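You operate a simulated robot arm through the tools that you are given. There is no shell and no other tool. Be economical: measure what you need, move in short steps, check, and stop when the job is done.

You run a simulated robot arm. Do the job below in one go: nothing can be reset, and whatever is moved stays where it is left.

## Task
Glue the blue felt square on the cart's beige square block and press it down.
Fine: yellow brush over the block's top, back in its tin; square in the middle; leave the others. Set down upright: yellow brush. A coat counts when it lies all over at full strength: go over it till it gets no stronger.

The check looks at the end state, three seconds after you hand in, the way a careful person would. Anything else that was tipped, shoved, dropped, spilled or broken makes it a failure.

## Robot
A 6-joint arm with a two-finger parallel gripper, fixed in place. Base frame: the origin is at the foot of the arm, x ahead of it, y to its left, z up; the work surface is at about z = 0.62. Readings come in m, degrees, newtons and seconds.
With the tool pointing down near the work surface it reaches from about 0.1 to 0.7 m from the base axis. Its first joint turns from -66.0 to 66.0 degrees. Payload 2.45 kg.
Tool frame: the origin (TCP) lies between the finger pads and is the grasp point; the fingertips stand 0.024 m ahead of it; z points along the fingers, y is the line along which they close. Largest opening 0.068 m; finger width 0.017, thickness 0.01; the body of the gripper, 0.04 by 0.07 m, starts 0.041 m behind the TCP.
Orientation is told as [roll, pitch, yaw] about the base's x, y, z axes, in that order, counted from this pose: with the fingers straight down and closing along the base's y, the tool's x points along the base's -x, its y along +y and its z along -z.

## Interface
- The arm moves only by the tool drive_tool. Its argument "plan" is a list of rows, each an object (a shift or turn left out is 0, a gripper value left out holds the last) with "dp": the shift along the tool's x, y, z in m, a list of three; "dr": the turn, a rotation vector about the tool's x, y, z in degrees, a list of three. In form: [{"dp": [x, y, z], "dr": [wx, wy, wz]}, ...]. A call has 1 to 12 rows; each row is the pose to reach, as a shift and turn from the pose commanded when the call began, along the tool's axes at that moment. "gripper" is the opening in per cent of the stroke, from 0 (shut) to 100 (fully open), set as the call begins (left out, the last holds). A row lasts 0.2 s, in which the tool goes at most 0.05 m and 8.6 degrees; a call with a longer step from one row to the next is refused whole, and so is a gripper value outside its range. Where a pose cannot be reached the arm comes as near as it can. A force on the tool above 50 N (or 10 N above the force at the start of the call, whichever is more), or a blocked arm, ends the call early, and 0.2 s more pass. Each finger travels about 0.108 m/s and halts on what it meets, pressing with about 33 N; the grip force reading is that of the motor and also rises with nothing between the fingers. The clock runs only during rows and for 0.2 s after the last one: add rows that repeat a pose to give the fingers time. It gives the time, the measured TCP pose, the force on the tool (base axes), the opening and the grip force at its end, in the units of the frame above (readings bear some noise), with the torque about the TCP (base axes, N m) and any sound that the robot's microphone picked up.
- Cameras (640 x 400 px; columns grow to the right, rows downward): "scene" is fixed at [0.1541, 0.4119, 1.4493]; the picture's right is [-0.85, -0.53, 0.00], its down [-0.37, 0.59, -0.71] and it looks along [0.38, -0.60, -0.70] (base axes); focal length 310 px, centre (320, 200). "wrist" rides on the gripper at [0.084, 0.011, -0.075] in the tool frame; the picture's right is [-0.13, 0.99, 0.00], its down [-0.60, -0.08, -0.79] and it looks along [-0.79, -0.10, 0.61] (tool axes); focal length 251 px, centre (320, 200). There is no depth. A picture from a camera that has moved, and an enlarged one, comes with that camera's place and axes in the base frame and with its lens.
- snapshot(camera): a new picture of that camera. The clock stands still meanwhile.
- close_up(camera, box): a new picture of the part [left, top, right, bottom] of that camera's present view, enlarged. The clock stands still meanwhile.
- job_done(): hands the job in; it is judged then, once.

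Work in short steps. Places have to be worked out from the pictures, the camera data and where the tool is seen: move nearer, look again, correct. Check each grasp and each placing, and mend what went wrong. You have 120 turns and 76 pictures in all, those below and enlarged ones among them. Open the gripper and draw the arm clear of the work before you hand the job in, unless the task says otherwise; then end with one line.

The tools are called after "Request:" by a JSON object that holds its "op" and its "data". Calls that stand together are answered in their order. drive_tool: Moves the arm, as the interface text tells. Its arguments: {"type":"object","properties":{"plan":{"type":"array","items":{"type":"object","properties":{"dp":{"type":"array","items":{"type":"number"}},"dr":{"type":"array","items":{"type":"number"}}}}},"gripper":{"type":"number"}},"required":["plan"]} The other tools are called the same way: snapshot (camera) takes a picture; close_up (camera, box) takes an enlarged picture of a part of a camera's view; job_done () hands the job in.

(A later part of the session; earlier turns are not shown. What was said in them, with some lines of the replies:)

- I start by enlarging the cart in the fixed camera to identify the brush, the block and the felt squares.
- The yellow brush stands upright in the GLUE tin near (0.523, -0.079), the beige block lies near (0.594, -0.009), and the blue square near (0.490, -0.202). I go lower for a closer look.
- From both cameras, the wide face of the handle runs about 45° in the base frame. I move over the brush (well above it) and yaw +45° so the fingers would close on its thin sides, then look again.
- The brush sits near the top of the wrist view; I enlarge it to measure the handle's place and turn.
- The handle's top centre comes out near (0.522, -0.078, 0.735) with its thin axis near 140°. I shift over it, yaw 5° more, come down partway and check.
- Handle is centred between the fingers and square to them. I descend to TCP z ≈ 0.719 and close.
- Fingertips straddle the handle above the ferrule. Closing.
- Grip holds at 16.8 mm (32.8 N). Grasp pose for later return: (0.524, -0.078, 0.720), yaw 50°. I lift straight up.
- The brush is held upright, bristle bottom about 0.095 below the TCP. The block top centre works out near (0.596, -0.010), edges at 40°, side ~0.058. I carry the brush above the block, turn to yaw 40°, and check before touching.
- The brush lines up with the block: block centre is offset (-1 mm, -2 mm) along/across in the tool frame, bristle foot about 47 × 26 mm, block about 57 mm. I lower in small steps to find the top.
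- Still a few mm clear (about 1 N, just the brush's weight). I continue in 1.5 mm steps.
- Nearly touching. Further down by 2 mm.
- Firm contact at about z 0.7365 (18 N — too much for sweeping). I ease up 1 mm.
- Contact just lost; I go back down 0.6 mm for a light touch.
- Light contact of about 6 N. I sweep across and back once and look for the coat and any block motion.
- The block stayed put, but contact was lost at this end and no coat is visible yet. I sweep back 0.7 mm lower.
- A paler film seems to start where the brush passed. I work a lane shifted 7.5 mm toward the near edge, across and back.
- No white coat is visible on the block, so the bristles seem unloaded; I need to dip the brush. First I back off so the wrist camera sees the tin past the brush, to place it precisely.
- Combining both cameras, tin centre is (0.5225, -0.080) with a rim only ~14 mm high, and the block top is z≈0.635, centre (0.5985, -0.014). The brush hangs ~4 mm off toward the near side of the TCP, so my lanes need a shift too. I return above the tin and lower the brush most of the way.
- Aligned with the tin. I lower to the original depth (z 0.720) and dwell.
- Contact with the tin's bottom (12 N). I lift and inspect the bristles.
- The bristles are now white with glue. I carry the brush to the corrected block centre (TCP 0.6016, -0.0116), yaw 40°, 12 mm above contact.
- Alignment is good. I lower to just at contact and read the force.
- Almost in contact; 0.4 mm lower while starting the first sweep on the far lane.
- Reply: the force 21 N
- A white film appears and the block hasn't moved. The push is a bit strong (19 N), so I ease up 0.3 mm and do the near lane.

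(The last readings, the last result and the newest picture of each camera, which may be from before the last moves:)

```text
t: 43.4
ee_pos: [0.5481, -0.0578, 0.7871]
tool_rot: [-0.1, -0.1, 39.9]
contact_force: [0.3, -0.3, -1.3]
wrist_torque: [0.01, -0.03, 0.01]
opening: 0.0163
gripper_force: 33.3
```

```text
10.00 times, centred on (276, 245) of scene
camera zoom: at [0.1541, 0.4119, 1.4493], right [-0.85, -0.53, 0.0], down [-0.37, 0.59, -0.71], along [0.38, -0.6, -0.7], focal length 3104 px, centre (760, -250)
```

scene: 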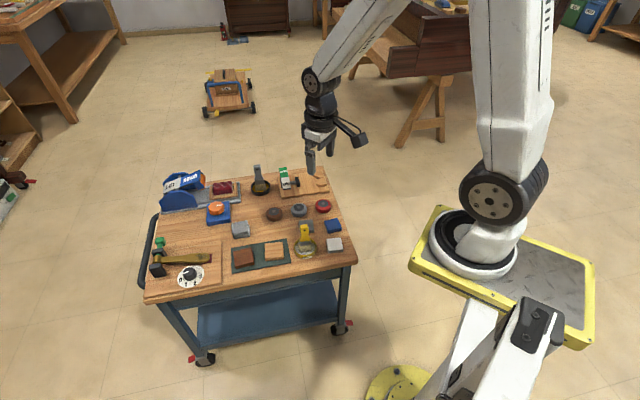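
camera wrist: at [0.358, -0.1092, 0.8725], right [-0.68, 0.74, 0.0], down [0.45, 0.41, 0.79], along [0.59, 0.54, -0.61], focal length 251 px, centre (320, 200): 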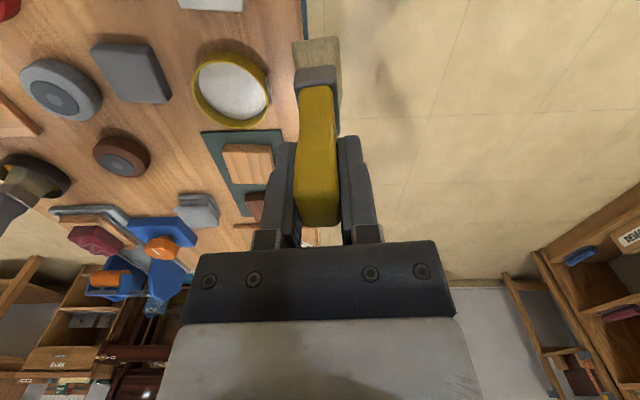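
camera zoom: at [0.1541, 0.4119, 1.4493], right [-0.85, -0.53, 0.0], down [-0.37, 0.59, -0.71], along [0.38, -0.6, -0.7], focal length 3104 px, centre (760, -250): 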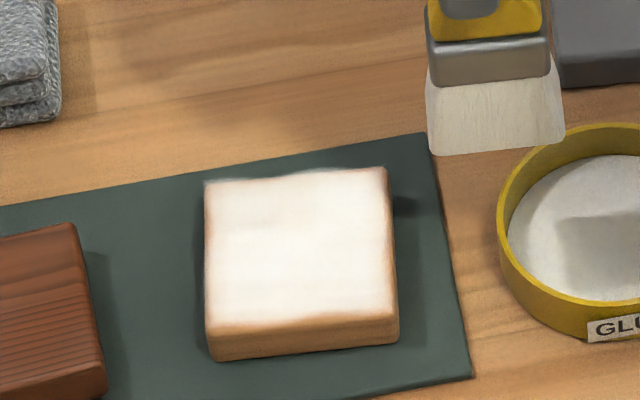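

Strong white coat nearly everywhere; thin weaker margins remain at the right, left and front edges. Second round with wider lanes (±12 mm) and longer sweeps.

Request:
{"op": "drive_tool", "data": {"plan": [{"dp": [-0.035, 0, 0]}, {"dp": [-0.058, 0, 0.02]}, {"dp": [-0.058, 0, 0.04]}, {"dp": [-0.058, 0, 0.0485]}, {"dp": [-0.058, 0, 0.0502]}, {"dp": [-0.058, 0.008, 0.0502]}, {"dp": [-0.058, 0.016, 0.0502]}, {"dp": [-0.058, 0.024, 0.0502]}]}}

Request:
{"op": "drive_tool", "data": {"plan": [{"dp": [0, -0.008, 0]}, {"dp": [0, -0.016, 0]}, {"dp": [0, -0.024, 0]}, {"dp": [0, -0.032, 0]}, {"dp": [0, -0.04, 0]}, {"dp": [0, -0.048, 0]}, {"dp": [-0.012, -0.048, 0]}, {"dp": [-0.024, -0.048, 0]}, {"dp": [-0.024, -0.04, 0]}, {"dp": [-0.024, -0.032, 0]}, {"dp": [-0.024, -0.024, 0]}]}}

Request:
{"op": "drive_tool", "data": {"plan": [{"dp": [0, 0.008, 0]}, {"dp": [0, 0.016, 0]}, {"dp": [0, 0.024, 0]}, {"dp": [0.012, 0.024, 0]}, {"dp": [0.012, 0.016, 0]}, {"dp": [0.012, 0.008, 0]}, {"dp": [0.012, 0, 0]}, {"dp": [0.012, -0.008, 0]}, {"dp": [0.012, -0.016, 0]}, {"dp": [0.012, -0.024, 0]}]}}

Request:
{"op": "drive_tool", "data": {"plan": [{"dp": [0, 0.01, -0.02]}, {"dp": [0.03, 0.024, -0.05]}, {"dp": [0.07, 0.024, -0.05]}, {"dp": [0.07, 0.024, -0.05]}]}}

Request:
{"op": "close_up", "data": {"camera": "scene", "box": [244, 225, 308, 265]}}

```text
t: 45.2
ee_pos: [0.5771, -0.0018, 0.7353]
tool_rot: [-0.3, -0.3, 39.9]
contact_force: [2.2, -4.1, 11.3]
wrist_torque: [-0.38, -0.25, 0.03]
opening: 0.0165
gripper_force: 33.0
```

```text
t: 47.6
ee_pos: [0.6092, -0.004, 0.7367]
tool_rot: [-0.1, -0.1, 40.1]
contact_force: [2.2, -2.8, 7.1]
wrist_torque: [-0.18, -0.17, -0.01]
opening: 0.0166
gripper_force: 32.8
```

```text
t: 49.8
ee_pos: [0.616, -0.0291, 0.7355]
tool_rot: [-0.1, -0.1, 40.0]
contact_force: [-1.1, 2.0, 6.1]
wrist_torque: [0.35, 0.08, 0.0]
opening: 0.0168
gripper_force: 33.0
```

```text
t: 50.8
ee_pos: [0.5465, -0.0559, 0.7841]
tool_rot: [-0.1, -0.1, 40.1]
contact_force: [0.1, -0.1, -0.4]
wrist_torque: [0.03, 0.01, -0.01]
opening: 0.0166
gripper_force: 32.9
```

```text
10.00 times, centred on (276, 245) of scene
camera zoom: at [0.1541, 0.4119, 1.4493], right [-0.85, -0.53, 0.0], down [-0.37, 0.59, -0.71], along [0.38, -0.6, -0.7], focal length 3104 px, centre (760, -250)
```

zoom: 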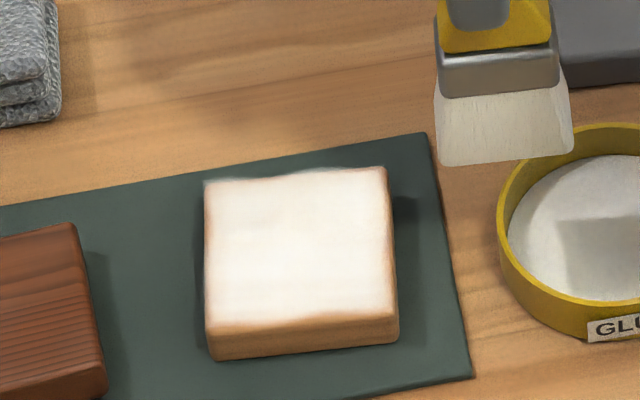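

Request:
{"op": "close_up", "data": {"camera": "scene", "box": [260, 239, 288, 263]}}

```text
16.00 times, centred on (274, 251) of scene
camera zoom: at [0.1541, 0.4119, 1.4493], right [-0.85, -0.53, 0.0], down [-0.37, 0.59, -0.71], along [0.38, -0.6, -0.7], focal length 4966 px, centre (1056, -616)
```

zoom: 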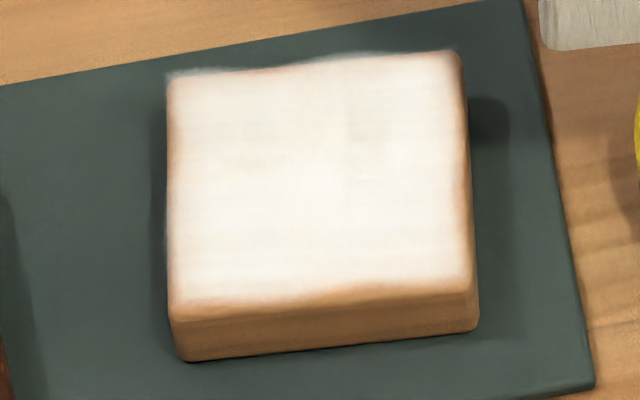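

Full strength in the middle; the rims at left, right and front still fade over ~2 mm. One more round, lanes ±14 mm and shifted toward the front edge.

Request:
{"op": "drive_tool", "data": {"plan": [{"dp": [-0.03, 0, 0]}, {"dp": [-0.056, 0, 0.02]}, {"dp": [-0.056, 0, 0.04]}, {"dp": [-0.056, 0, 0.0485]}, {"dp": [-0.056, 0, 0.05]}, {"dp": [-0.056, 0.007, 0.0502]}, {"dp": [-0.056, 0.014, 0.0502]}, {"dp": [-0.056, 0.021, 0.0502]}, {"dp": [-0.056, 0.028, 0.0502]}]}}

Request:
{"op": "drive_tool", "data": {"plan": [{"dp": [-0.009, 0, 0]}, {"dp": [-0.018, 0, 0]}, {"dp": [-0.028, 0, 0]}, {"dp": [-0.028, -0.008, 0]}, {"dp": [-0.028, -0.016, 0]}, {"dp": [-0.028, -0.024, 0]}, {"dp": [-0.028, -0.032, 0]}, {"dp": [-0.028, -0.04, 0]}, {"dp": [-0.028, -0.048, 0]}]}}

Request:
{"op": "drive_tool", "data": {"plan": [{"dp": [0.009, 0, 0]}, {"dp": [0.018, 0, 0]}, {"dp": [0.028, 0, 0]}, {"dp": [0.028, 0.008, 0]}, {"dp": [0.028, 0.016, 0]}, {"dp": [0.028, 0.024, 0]}, {"dp": [0.028, 0.032, 0]}, {"dp": [0.028, 0.04, 0]}, {"dp": [0.028, 0.048, 0]}, {"dp": [0.016, 0.048, 0]}, {"dp": [0.004, 0.048, 0]}]}}

Request:
{"op": "drive_tool", "data": {"plan": [{"dp": [0.01, -0.01, -0.02]}, {"dp": [0.04, -0.024, -0.05]}, {"dp": [0.08, -0.028, -0.05]}, {"dp": [0.08, -0.028, -0.05]}]}}

Request:
{"op": "close_up", "data": {"camera": "scene", "box": [260, 239, 288, 263]}}

```text
t: 52.8
ee_pos: [0.5741, 0.0018, 0.7355]
tool_rot: [-0.2, -0.2, 40.0]
contact_force: [2.9, -3.8, 11.3]
wrist_torque: [-0.38, -0.38, 0.0]
opening: 0.0167
gripper_force: 32.5
```

```text
t: 54.8
ee_pos: [0.6256, -0.0188, 0.7355]
tool_rot: [-0.2, -0.1, 40.0]
contact_force: [-4.9, 5.9, 16.7]
wrist_torque: [0.43, 0.51, -0.07]
opening: 0.0167
gripper_force: 33.6
```

```text
t: 57.2
ee_pos: [0.5892, 0.0159, 0.7348]
tool_rot: [0.0, 0.1, 40.0]
contact_force: [-7.6, -4.6, 24.5]
wrist_torque: [-0.41, 0.39, -0.05]
opening: 0.0167
gripper_force: 33.4
```

```text
t: 58.2
ee_pos: [0.5466, -0.0569, 0.7844]
tool_rot: [-0.1, -0.1, 40.0]
contact_force: [0.0, 0.0, -1.8]
wrist_torque: [0.02, -0.01, 0.0]
opening: 0.0169
gripper_force: 33.1
```

```text
16.00 times, centred on (274, 251) of scene
camera zoom: at [0.1541, 0.4119, 1.4493], right [-0.85, -0.53, 0.0], down [-0.37, 0.59, -0.71], along [0.38, -0.6, -0.7], focal length 4966 px, centre (1056, -616)
```

zoom: 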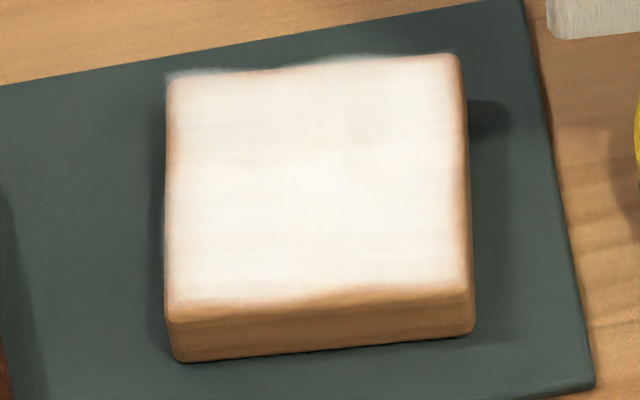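

The picture is unchanged from the last round: coat is at full strength (the rims are just the rounded edges). Now the brush goes back over the tin at its original pose.

Request:
{"op": "drive_tool", "data": {"plan": [{"dp": [0.016, -0.001, 0], "dr": [0, 0, -5]}, {"dp": [0.0309, -0.0017, 0], "dr": [0, 0, -10]}, {"dp": [0.0309, -0.0017, 0], "dr": [0, 0, -10]}, {"dp": [0.0309, -0.0017, 0.02], "dr": [0, 0, -10]}, {"dp": [0.0309, -0.0017, 0.038], "dr": [0, 0, -10]}, {"dp": [0.0309, -0.0017, 0.038], "dr": [0, 0, -10]}]}}

Request:
{"op": "close_up", "data": {"camera": "scene", "box": [272, 220, 352, 270]}}

```text
t: 59.6
ee_pos: [0.5245, -0.0795, 0.7476]
tool_rot: [-0.1, 0.1, 49.9]
contact_force: [-0.1, 0.5, -0.8]
wrist_torque: [0.0, -0.03, 0.0]
opening: 0.0167
gripper_force: 33.0
```

```text
8.00 times, centred on (312, 245) of scene
camera zoom: at [0.1541, 0.4119, 1.4493], right [-0.85, -0.53, 0.0], down [-0.37, 0.59, -0.71], along [0.38, -0.6, -0.7], focal length 2483 px, centre (384, -160)
```

zoom: 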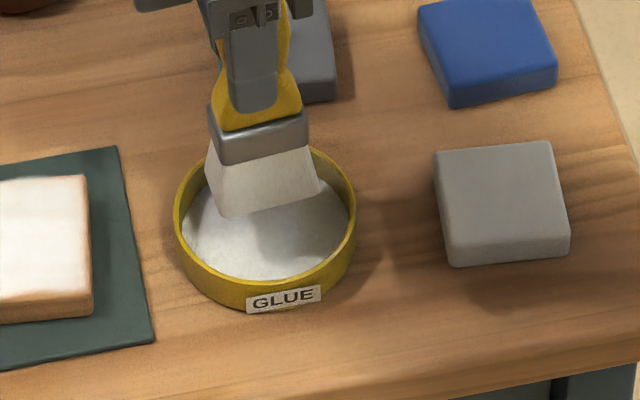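

Request:
{"op": "drive_tool", "data": {"plan": [{"dp": [0, 0.001, 0.012]}, {"dp": [0, 0.001, 0.02]}, {"dp": [0, 0.001, 0.025]}, {"dp": [0, 0.001, 0.0265]}, {"dp": [0, 0.001, 0.0275]}, {"dp": [0, 0.001, 0.0275]}]}}

```text
t: 61.0
ee_pos: [0.5244, -0.0781, 0.7191]
tool_rot: [-0.1, 0.0, 50.0]
contact_force: [-0.7, 0.6, 1.9]
wrist_torque: [0.11, 0.1, 0.01]
opening: 0.0166
gripper_force: 32.9
```

The brush is standing on the tin bottom (light 3 N). I release, wait, and check before withdrawing.

Request:
{"op": "drive_tool", "data": {"plan": [{"dp": [0, 0, 0]}, {"dp": [0, 0, 0]}, {"dp": [0, 0, 0]}], "gripper": 100}}

Request:
{"op": "drive_tool", "data": {"plan": [{"dp": [0, 0, -0.02]}, {"dp": [0, 0, -0.05]}, {"dp": [0, 0, -0.09]}, {"dp": [0, 0, -0.12]}, {"dp": [0, 0, -0.12]}]}}

Request:
{"op": "close_up", "data": {"camera": "scene", "box": [256, 200, 352, 260]}}

```text
t: 61.8
ee_pos: [0.5243, -0.0771, 0.7176]
tool_rot: [0.0, -0.1, 49.9]
contact_force: [-0.2, -0.3, 0.9]
wrist_torque: [-0.02, -0.02, -0.03]
opening: 0.0677
gripper_force: 0.1
```

```text
t: 63.0
ee_pos: [0.5259, -0.0772, 0.8388]
tool_rot: [-0.2, 0.0, 50.0]
contact_force: [-0.2, 0.5, -0.3]
wrist_torque: [-0.03, 0.01, 0.0]
opening: 0.068
gripper_force: 0.0
```

```text
6.67 times, centred on (304, 230) of scene
camera zoom: at [0.1541, 0.4119, 1.4493], right [-0.85, -0.53, 0.0], down [-0.37, 0.59, -0.71], along [0.38, -0.6, -0.7], focal length 2069 px, centre (427, 0)
```

zoom: 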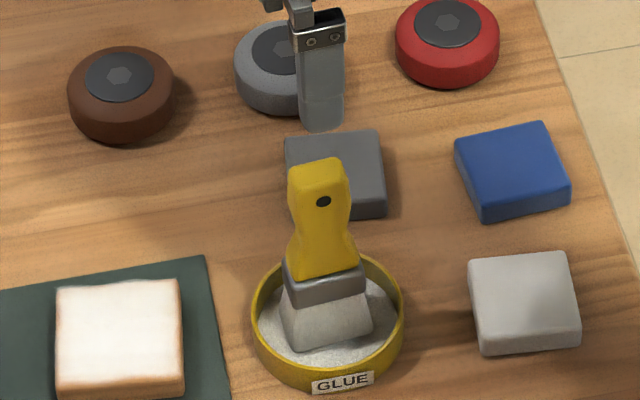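

Brush stands upright in its tin. The blue square's centre is near (0.495, -0.209), edges at 50°/140°, side ~0.048, top ~0.631. I move above it and turn to yaw -40° so the fingers close along the 50° direction, where there is free room.

Request:
{"op": "drive_tool", "data": {"plan": [{"dp": [0.01, -0.0052, 0], "dr": [0, 0, 7.5]}, {"dp": [0.02, -0.0104, 0], "dr": [0, 0, 15]}, {"dp": [0.03, -0.0156, 0], "dr": [0, 0, 22.5]}, {"dp": [0.04, -0.0208, 0], "dr": [0, 0, 30]}, {"dp": [0.05, -0.026, 0], "dr": [0, 0, 37.5]}, {"dp": [0.06, -0.0312, 0], "dr": [0, 0, 45]}, {"dp": [0.07, -0.0364, 0], "dr": [0, 0, 52.5]}, {"dp": [0.08, -0.0416, 0], "dr": [0, 0, 60]}, {"dp": [0.09, -0.0468, 0], "dr": [0, 0, 67.5]}, {"dp": [0.1, -0.052, 0], "dr": [0, 0, 75]}, {"dp": [0.11, -0.0572, 0], "dr": [0, 0, 82.5]}, {"dp": [0.1201, -0.0623, 0.03], "dr": [0, 0, 90]}]}}

Request:
{"op": "snapshot", "data": {"camera": "wrist"}}

```text
t: 65.6
ee_pos: [0.4932, -0.2106, 0.8094]
tool_rot: [0.0, -0.1, -40.1]
contact_force: [-0.1, -0.4, 0.3]
wrist_torque: [0.0, -0.01, 0.03]
opening: 0.0681
gripper_force: 0.0
```

```text
33 pictures are left
camera wrist: at [0.4381, -0.1466, 0.8815], right [0.74, 0.67, 0.0], down [0.41, -0.45, 0.79], along [0.54, -0.59, -0.61], focal length 251 px, centre (320, 200)
```

wrist: 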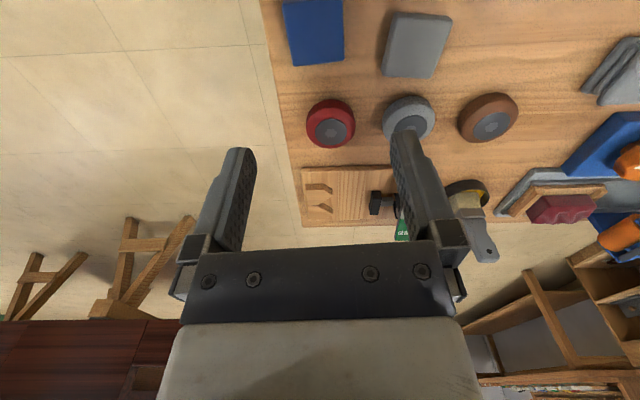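

Request:
{"op": "close_up", "data": {"camera": "wrist", "box": [240, 0, 400, 100]}}

```text
4.00 times, centred on (320, 50) of wrist
camera zoom: at [0.4381, -0.1466, 0.8815], right [0.74, 0.67, 0.0], down [0.41, -0.45, 0.79], along [0.54, -0.59, -0.61], focal length 1006 px, centre (320, 800)
```

zoom: 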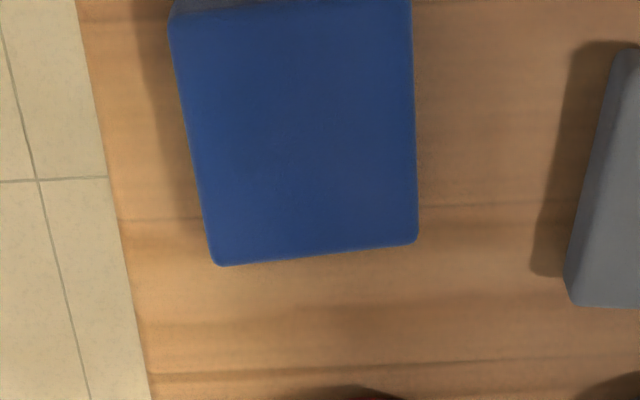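

Wrist view gives centre (0.495, -0.213) and edges at 48°. I fine-tune, turn 2° and descend to z 0.70 for a check.

Request:
{"op": "drive_tool", "data": {"plan": [{"dp": [-0.003, -0.0005, 0.03], "dr": [0, 0, 2]}, {"dp": [-0.003, -0.0005, 0.06], "dr": [0, 0, 2]}, {"dp": [-0.003, -0.0005, 0.09], "dr": [0, 0, 2]}, {"dp": [-0.003, -0.0005, 0.11], "dr": [0, 0, 2]}, {"dp": [-0.003, -0.0005, 0.11], "dr": [0, 0, 2]}]}}

Request:
{"op": "close_up", "data": {"camera": "wrist", "box": [200, 0, 440, 150]}}

Request:
{"op": "close_up", "data": {"camera": "scene", "box": [296, 200, 376, 250]}}

```text
t: 66.8
ee_pos: [0.4966, -0.212, 0.7]
tool_rot: [0.1, -0.1, -42.0]
contact_force: [-0.6, 1.0, 0.2]
wrist_torque: [-0.02, 0.0, 0.02]
opening: 0.0681
gripper_force: 0.1
```

```text
2.67 times, centred on (320, 75) of wrist
camera zoom: at [0.4431, -0.1483, 0.7727], right [0.76, 0.65, 0.0], down [0.39, -0.46, 0.79], along [0.52, -0.6, -0.61], focal length 670 px, centre (320, 533)
```

zoom: 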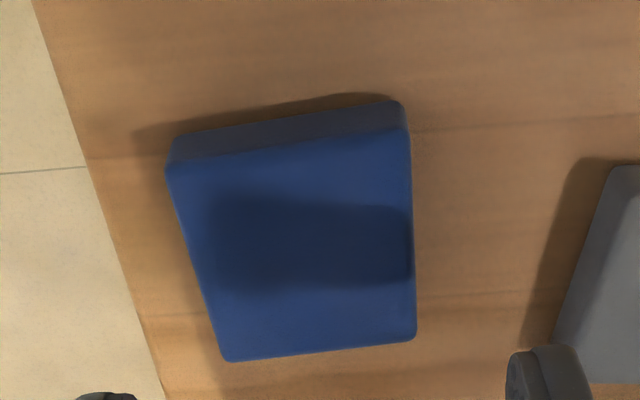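

```text
8.00 times, centred on (336, 225) of scene
camera zoom: at [0.1541, 0.4119, 1.4493], right [-0.85, -0.53, 0.0], down [-0.37, 0.59, -0.71], along [0.38, -0.6, -0.7], focal length 2483 px, centre (192, 0)
```

zoom: 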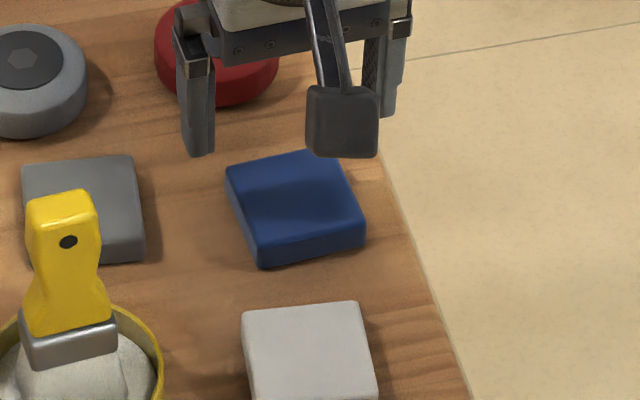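

Square is centred (0.495, -0.213) and aligned. I descend to TCP z 0.646 (fingertips ~2 mm above the cart top).

Request:
{"op": "drive_tool", "data": {"plan": [{"dp": [0, 0, 0.02]}, {"dp": [0, 0, 0.04]}, {"dp": [0, 0, 0.05]}, {"dp": [0, 0, 0.054]}, {"dp": [0, 0, 0.054]}]}}

Request:
{"op": "close_up", "data": {"camera": "scene", "box": [296, 200, 376, 250]}}

```text
t: 68.0
ee_pos: [0.4966, -0.2117, 0.6453]
tool_rot: [0.0, 0.0, -41.9]
contact_force: [-0.5, -0.1, 0.4]
wrist_torque: [-0.03, 0.0, 0.02]
opening: 0.0679
gripper_force: 0.1
```

```text
8.00 times, centred on (336, 225) of scene
camera zoom: at [0.1541, 0.4119, 1.4493], right [-0.85, -0.53, 0.0], down [-0.37, 0.59, -0.71], along [0.38, -0.6, -0.7], focal length 2483 px, centre (192, 0)
```

zoom: 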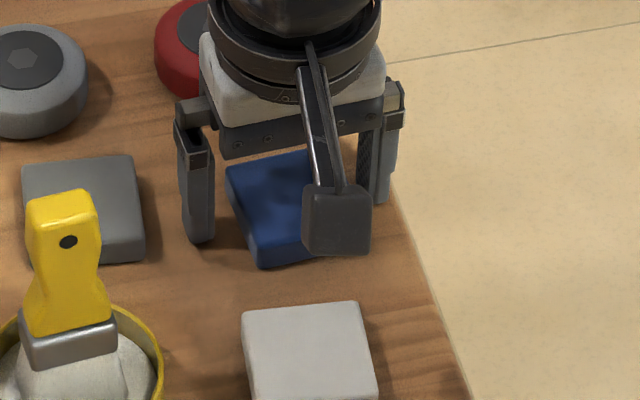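

Fingers straddle the square without contact. Closing.

Request:
{"op": "drive_tool", "data": {"plan": [{"dp": [0, 0, 0]}, {"dp": [0, 0, 0]}, {"dp": [0, 0, 0]}], "gripper": 0}}

Request:
{"op": "drive_tool", "data": {"plan": [{"dp": [0, 0, -0.02]}, {"dp": [0, 0, -0.05]}, {"dp": [0, 0, -0.08]}, {"dp": [0, 0, -0.11]}, {"dp": [0, 0, -0.11]}]}}

Request:
{"op": "snapshot", "data": {"camera": "wrist"}}

Request:
{"op": "close_up", "data": {"camera": "scene", "box": [280, 180, 376, 240]}}

```text
t: 68.8
ee_pos: [0.4966, -0.212, 0.6441]
tool_rot: [0.0, -0.1, -42.0]
contact_force: [-0.1, 0.1, 0.4]
wrist_torque: [0.0, -0.02, 0.03]
opening: 0.0484
gripper_force: 32.6
```

```text
t: 70.0
ee_pos: [0.4979, -0.2113, 0.756]
tool_rot: [0.1, -0.1, -42.1]
contact_force: [-0.6, 0.1, 0.2]
wrist_torque: [-0.02, -0.02, 0.03]
opening: 0.0479
gripper_force: 32.6
```

```text
28 pictures are left
camera wrist: at [0.4442, -0.1478, 0.8297], right [0.76, 0.65, 0.0], down [0.4, -0.46, 0.79], along [0.52, -0.6, -0.61], focal length 251 px, centre (320, 200)
```

wrist: 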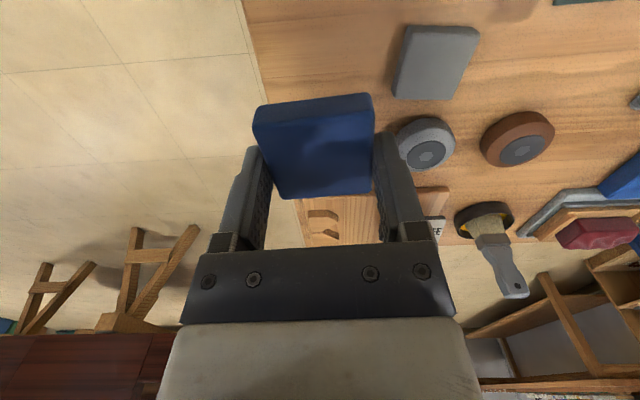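

```text
6.67 times, centred on (328, 210) of scene
camera zoom: at [0.1541, 0.4119, 1.4493], right [-0.85, -0.53, 0.0], down [-0.37, 0.59, -0.71], along [0.38, -0.6, -0.7], focal length 2069 px, centre (267, 133)
```

zoom: 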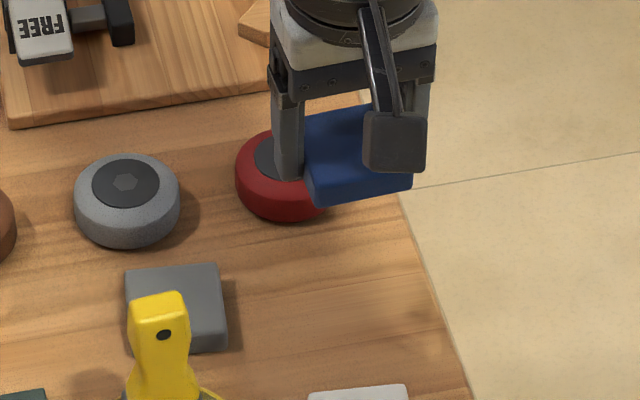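

Square held (48 mm) and centred on the TCP. I raise to clear the brush handle, then carry it above the block (0.600, -0.0145), yaw -51.5°.

Request:
{"op": "drive_tool", "data": {"plan": [{"dp": [0, 0, -0.03]}, {"dp": [0, 0, -0.054]}, {"dp": [0.01, 0.04, -0.054], "dr": [0, 0, 2]}, {"dp": [0.02, 0.08, -0.054], "dr": [0, 0, 4]}, {"dp": [0.031, 0.12, -0.054], "dr": [0, 0, 6]}, {"dp": [0.041, 0.16, -0.054], "dr": [0, 0, 8]}, {"dp": [0.05, 0.195, -0.054], "dr": [0, 0, 9.5]}, {"dp": [0.0552, 0.2159, -0.054], "dr": [0, 0, 9.5]}, {"dp": [0.0552, 0.2159, -0.02], "dr": [0, 0, 9.5]}, {"dp": [0.0552, 0.2159, 0.02], "dr": [0, 0, 9.5]}, {"dp": [0.0552, 0.2159, 0.05], "dr": [0, 0, 9.5]}, {"dp": [0.0552, 0.2159, 0.05], "dr": [0, 0, 9.5]}]}}

Request:
{"op": "close_up", "data": {"camera": "scene", "box": [236, 215, 316, 265]}}

Request:
{"op": "close_up", "data": {"camera": "wrist", "box": [200, 0, 440, 150]}}

```text
t: 72.6
ee_pos: [0.6, -0.0154, 0.7063]
tool_rot: [0.2, -0.1, -51.5]
contact_force: [0.5, -0.8, 0.5]
wrist_torque: [-0.02, -0.01, 0.03]
opening: 0.0482
gripper_force: 33.1
```

```text
8.00 times, centred on (276, 240) of scene
camera zoom: at [0.1541, 0.4119, 1.4493], right [-0.85, -0.53, 0.0], down [-0.37, 0.59, -0.71], along [0.38, -0.6, -0.7], focal length 2483 px, centre (672, -120)
```

zoom: 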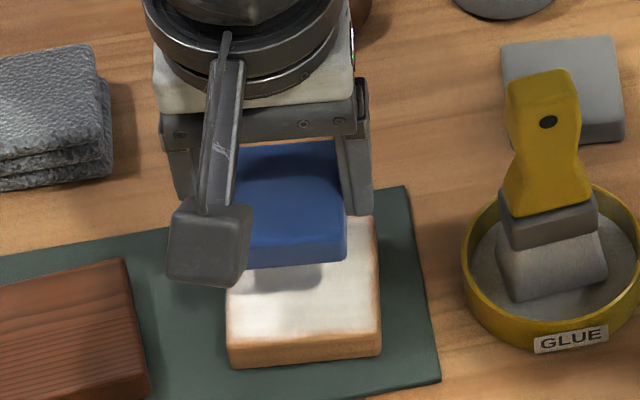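

```text
2.67 times, centred on (320, 75) of wrist
camera zoom: at [0.5576, 0.0573, 0.7782], right [0.86, 0.52, 0.0], down [0.31, -0.52, 0.79], along [0.41, -0.68, -0.61], focal length 670 px, centre (320, 533)
```

zoom: 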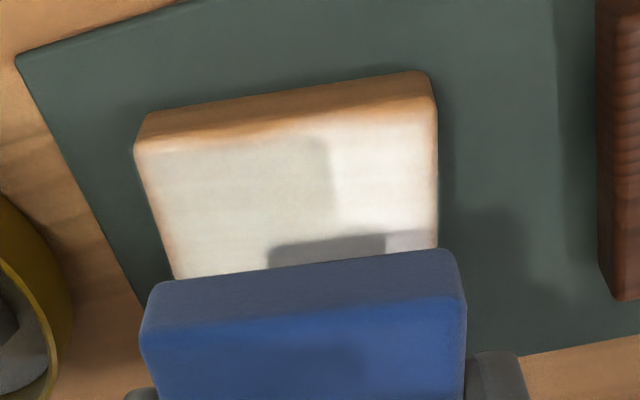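

Edges of square and block are parallel. The square sits ~2 mm too far toward the brown block; I correct and lower to a few mm above the glue, then check.

Request:
{"op": "drive_tool", "data": {"plan": [{"dp": [-0.0008, -0.0018, 0.01]}, {"dp": [-0.0008, -0.0018, 0.022]}, {"dp": [-0.0008, -0.0018, 0.034]}, {"dp": [-0.0008, -0.0018, 0.039]}, {"dp": [-0.0008, -0.0018, 0.039]}]}}

Request:
{"op": "close_up", "data": {"camera": "scene", "box": [244, 225, 308, 265]}}

Request:
{"op": "close_up", "data": {"camera": "wrist", "box": [200, 30, 440, 180]}}

```text
t: 73.8
ee_pos: [0.5992, -0.0159, 0.6666]
tool_rot: [0.1, -0.1, -51.5]
contact_force: [-2.1, 1.5, 8.2]
wrist_torque: [0.07, 0.12, -0.03]
opening: 0.0483
gripper_force: 33.3
```

```text
10.00 times, centred on (276, 245) of scene
camera zoom: at [0.1539, 0.4119, 1.4493], right [-0.85, -0.53, 0.0], down [-0.37, 0.59, -0.71], along [0.38, -0.6, -0.7], focal length 3104 px, centre (760, -250)
```

zoom: 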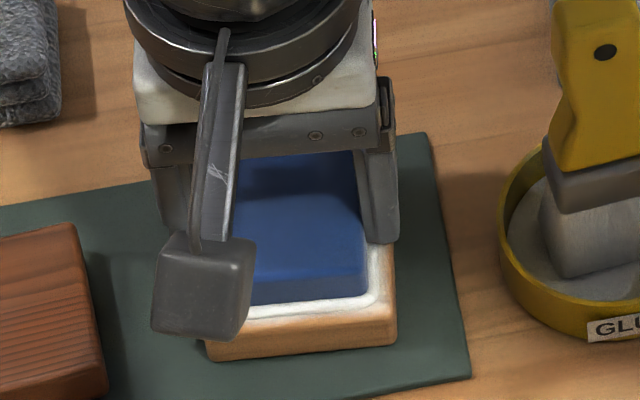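

```text
2.67 times, centred on (320, 105) of wrist
camera zoom: at [0.5573, 0.0562, 0.7397], right [0.86, 0.52, 0.0], down [0.31, -0.52, 0.79], along [0.41, -0.68, -0.61], focal length 670 px, centre (320, 453)
```

zoom: 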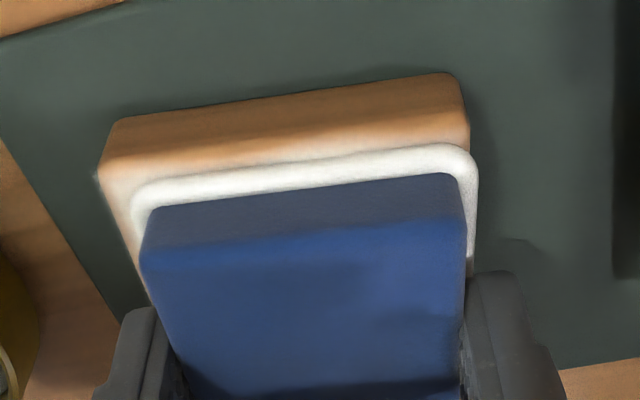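

It touched a bit early (block top nearer 0.641), and both views show it ~2.2 mm too far to the 38° side and ~2.2 mm too far back. I lift 3 mm and see whether it comes off the glue.

Request:
{"op": "drive_tool", "data": {"plan": [{"dp": [0, 0, -0.001]}, {"dp": [0, 0, -0.002]}, {"dp": [0, 0, -0.003]}, {"dp": [0, 0, -0.003]}]}}

Request:
{"op": "close_up", "data": {"camera": "wrist", "box": [200, 30, 440, 180]}}

```text
t: 74.8
ee_pos: [0.5984, -0.0151, 0.6694]
tool_rot: [0.1, -0.1, -51.5]
contact_force: [0.3, -0.9, -0.9]
wrist_torque: [-0.02, 0.0, 0.03]
opening: 0.0481
gripper_force: 32.5
```

```text
2.67 times, centred on (320, 105) of wrist
camera zoom: at [0.5563, 0.0567, 0.7426], right [0.86, 0.52, 0.0], down [0.31, -0.52, 0.79], along [0.41, -0.68, -0.61], focal length 670 px, centre (320, 453)
```

zoom: 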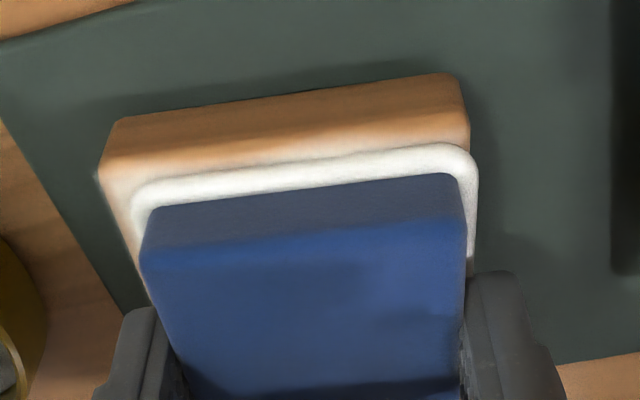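

The block came up with it: the glue has already grabbed, so the position is set (about 2–3 mm off centre, well within the block's top). I set it straight back down where it was.

Request:
{"op": "drive_tool", "data": {"plan": [{"dp": [0, 0, 0.001]}, {"dp": [0, 0, 0.002]}, {"dp": [0, 0, 0.0025]}, {"dp": [0, 0, 0.003]}, {"dp": [0, 0, 0.003]}]}}

Request:
{"op": "close_up", "data": {"camera": "scene", "box": [244, 225, 308, 265]}}

```text
t: 76.0
ee_pos: [0.5998, -0.0155, 0.6684]
tool_rot: [0.0, -0.1, -51.4]
contact_force: [-2.7, -1.0, 4.5]
wrist_torque: [0.03, 0.06, -0.04]
opening: 0.0485
gripper_force: 32.9
```

```text
10.00 times, centred on (276, 245) of scene
camera zoom: at [0.154, 0.4119, 1.4493], right [-0.85, -0.53, 0.0], down [-0.37, 0.59, -0.71], along [0.38, -0.6, -0.7], focal length 3104 px, centre (760, -250)
```

zoom: 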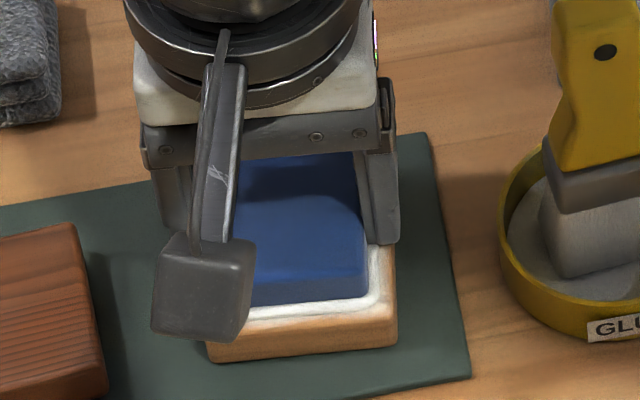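

Resting on the mat at the same place. I open and rise straight up, then look from above.

Request:
{"op": "drive_tool", "data": {"plan": [{"dp": [0, 0, 0]}, {"dp": [0, 0, 0]}, {"dp": [0, 0, 0]}], "gripper": 100}}

Request:
{"op": "drive_tool", "data": {"plan": [{"dp": [0, 0, -0.02]}, {"dp": [0, 0, -0.05]}, {"dp": [0, 0, -0.09]}, {"dp": [0, 0, -0.12]}, {"dp": [0, 0, -0.12]}]}}

Request:
{"op": "close_up", "data": {"camera": "scene", "box": [260, 239, 288, 263]}}

Request:
{"op": "close_up", "data": {"camera": "wrist", "box": [240, 0, 400, 100]}}

```text
t: 76.8
ee_pos: [0.5987, -0.0163, 0.6672]
tool_rot: [0.1, -0.1, -51.6]
contact_force: [0.0, -0.2, 0.8]
wrist_torque: [0.03, 0.01, 0.01]
opening: 0.068
gripper_force: 0.0
```

```text
t: 78.0
ee_pos: [0.5978, -0.0178, 0.786]
tool_rot: [0.0, -0.1, -51.4]
contact_force: [-0.7, -0.1, 0.9]
wrist_torque: [0.0, -0.01, 0.04]
opening: 0.0681
gripper_force: 0.0
```

```text
16.00 times, centred on (274, 251) of scene
camera zoom: at [0.1541, 0.4119, 1.4493], right [-0.85, -0.53, 0.0], down [-0.37, 0.59, -0.71], along [0.38, -0.6, -0.7], focal length 4966 px, centre (1056, -616)
```

zoom: 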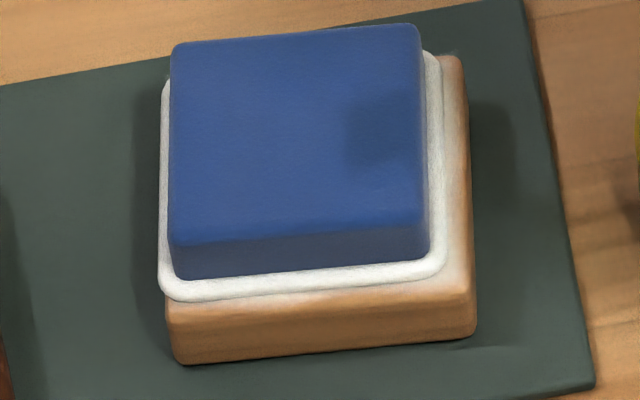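

```text
4.00 times, centred on (320, 50) of wrist
camera zoom: at [0.5559, 0.0547, 0.8599], right [0.86, 0.52, 0.0], down [0.31, -0.52, 0.79], along [0.41, -0.68, -0.61], focal length 1006 px, centre (320, 800)
```

zoom: 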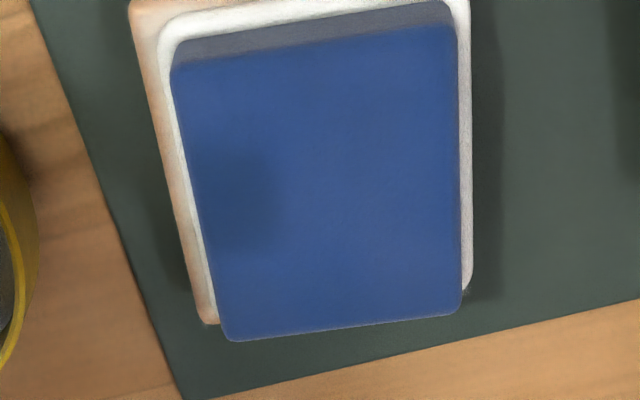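

The square is flat on the glue with a squeezed bead all round, slightly off-centre but fully on the block. Now I close the fingers and come down on its middle to press it.

Request:
{"op": "drive_tool", "data": {"plan": [{"dp": [0, 0, 0.02]}, {"dp": [0, 0, 0.05]}, {"dp": [0, 0, 0.08]}, {"dp": [0, 0, 0.098]}, {"dp": [0, 0, 0.098]}], "gripper": 0}}

Request:
{"op": "close_up", "data": {"camera": "scene", "box": [244, 225, 308, 265]}}

```text
t: 79.2
ee_pos: [0.5991, -0.016, 0.6873]
tool_rot: [0.2, -0.1, -51.5]
contact_force: [0.1, 0.1, 0.1]
wrist_torque: [0.0, 0.04, -0.03]
opening: 0.0001
gripper_force: 23.4
```

```text
10.00 times, centred on (276, 245) of scene
camera zoom: at [0.1541, 0.4119, 1.4493], right [-0.85, -0.53, 0.0], down [-0.37, 0.59, -0.71], along [0.38, -0.6, -0.7], focal length 3104 px, centre (760, -250)
```

zoom: 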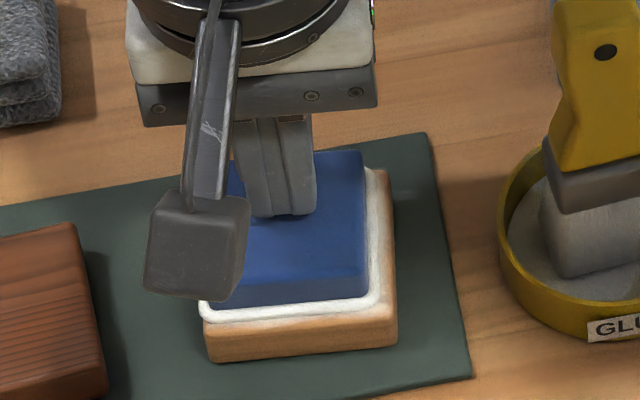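

Closed fingertips hover over the middle of the square. I lower in 1–2 mm steps until it pushes back.

Request:
{"op": "drive_tool", "data": {"plan": [{"dp": [0, 0, 0.003]}, {"dp": [0, 0, 0.006]}, {"dp": [0, 0, 0.008]}, {"dp": [0, 0, 0.009]}, {"dp": [0, 0, 0.009]}]}}

```text
t: 80.2
ee_pos: [0.5998, -0.0165, 0.6818]
tool_rot: [-0.1, 0.0, -51.5]
contact_force: [-11.0, 1.0, 19.2]
wrist_torque: [0.03, 0.27, 0.04]
opening: 0.0
gripper_force: 23.9
stopped in row 5: the force on the tool passed its limit at 53 N (the readings are from after the stop); the commanded pose is now the measured one
```

Firm press (peaked 53 N, now 19 N held). I hold it a second, then lift and inspect.

Request:
{"op": "drive_tool", "data": {"plan": [{"dp": [0, 0, 0.0003]}, {"dp": [0, 0, 0.0003]}, {"dp": [0, 0, 0.0003]}, {"dp": [0, 0, 0.0003]}, {"dp": [0, 0, 0.0003]}, {"dp": [0, 0, 0.0003]}, {"dp": [0, 0, 0.0003]}, {"dp": [0, 0, 0.0003]}]}}

Request:
{"op": "drive_tool", "data": {"plan": [{"dp": [0, 0, -0.01]}, {"dp": [0, 0, -0.05]}, {"dp": [0, 0, -0.1]}, {"dp": [0, 0, -0.14]}, {"dp": [0, 0, -0.14]}]}}

Request:
{"op": "close_up", "data": {"camera": "scene", "box": [260, 239, 288, 263]}}

Request:
{"op": "close_up", "data": {"camera": "wrist", "box": [240, 0, 400, 100]}}

```text
t: 82.0
ee_pos: [0.6011, -0.0147, 0.6818]
tool_rot: [0.1, -0.1, -51.5]
contact_force: [-7.6, 0.4, 31.9]
wrist_torque: [0.02, 0.22, -0.01]
opening: 0.0
gripper_force: 23.4
```

```text
t: 83.2
ee_pos: [0.6009, -0.0168, 0.8221]
tool_rot: [-0.1, -0.1, -51.5]
contact_force: [0.2, 0.6, 0.4]
wrist_torque: [-0.03, 0.02, 0.02]
opening: 0.0
gripper_force: 23.5
```

```text
16.00 times, centred on (274, 251) of scene
camera zoom: at [0.1541, 0.4119, 1.4493], right [-0.85, -0.53, 0.0], down [-0.37, 0.59, -0.71], along [0.38, -0.6, -0.7], focal length 4966 px, centre (1056, -616)
```

zoom: 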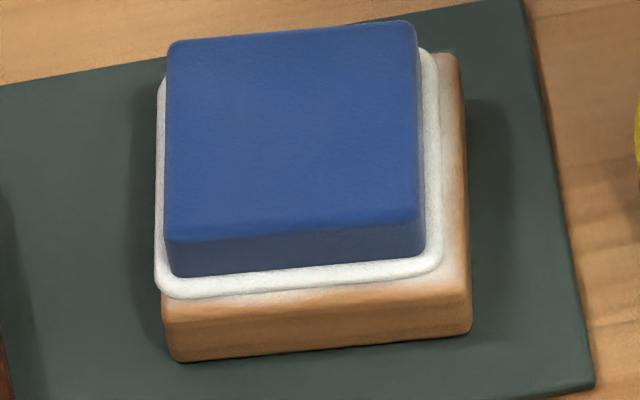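

```text
4.00 times, centred on (320, 50) of wrist
camera zoom: at [0.5581, 0.0551, 0.8953], right [0.86, 0.52, 0.0], down [0.31, -0.52, 0.79], along [0.41, -0.68, -0.61], focal length 1006 px, centre (320, 800)
```

zoom: 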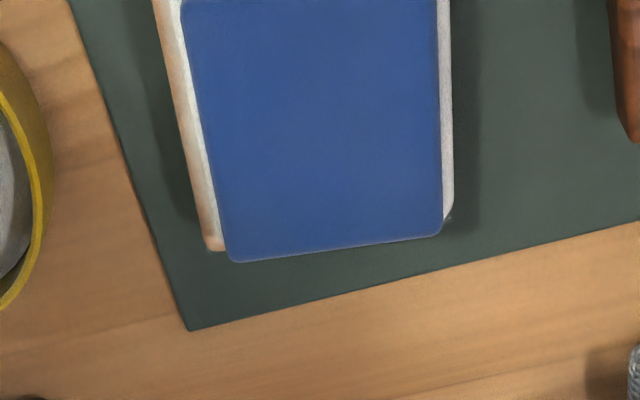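

Square bonded and pressed, block in place. I open the gripper, draw the arm up and away, and take a final overview.

Request:
{"op": "drive_tool", "data": {"plan": [{"dp": [0, 0, -0.045]}, {"dp": [0, 0, -0.09]}, {"dp": [0.02, -0.025, -0.12]}, {"dp": [0.04, -0.05, -0.14]}, {"dp": [0.06, -0.075, -0.16]}, {"dp": [0.08, -0.1, -0.18]}, {"dp": [0.093, -0.117, -0.18]}, {"dp": [0.093, -0.117, -0.18]}], "gripper": 100}}

Request:
{"op": "close_up", "data": {"camera": "scene", "box": [140, 155, 364, 295]}}

```text
t: 85.0
ee_pos: [0.4496, -0.0171, 1.0003]
tool_rot: [0.1, -0.1, -51.5]
contact_force: [0.1, -0.6, 0.8]
wrist_torque: [-0.01, 0.02, 0.01]
opening: 0.0679
gripper_force: 0.0
```

```text
2.86 times, centred on (252, 225) of scene
camera zoom: at [0.1541, 0.4119, 1.4493], right [-0.85, -0.53, 0.0], down [-0.37, 0.59, -0.71], along [0.38, -0.6, -0.7], focal length 887 px, centre (514, 129)
```

zoom: 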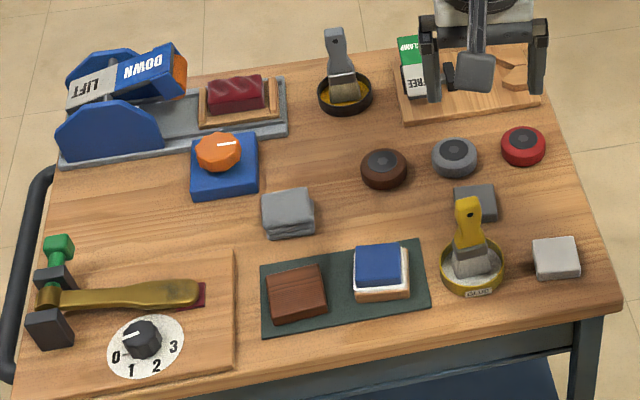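

Everything stands as required: the brush is upright in its tin, the blue square is glued and pressed on the block, the other things are untouched and the arm is clear. I hand in.

Request:
{"op": "job_done", "data": {}}

```text
The job is handed in.
```

The blue felt square is glued to the beige block and pressed down, but it sits about 4 mm off centre because the glue grabbed on first contact; the yellow brush is upright in its tin and nothing else was disturbed.
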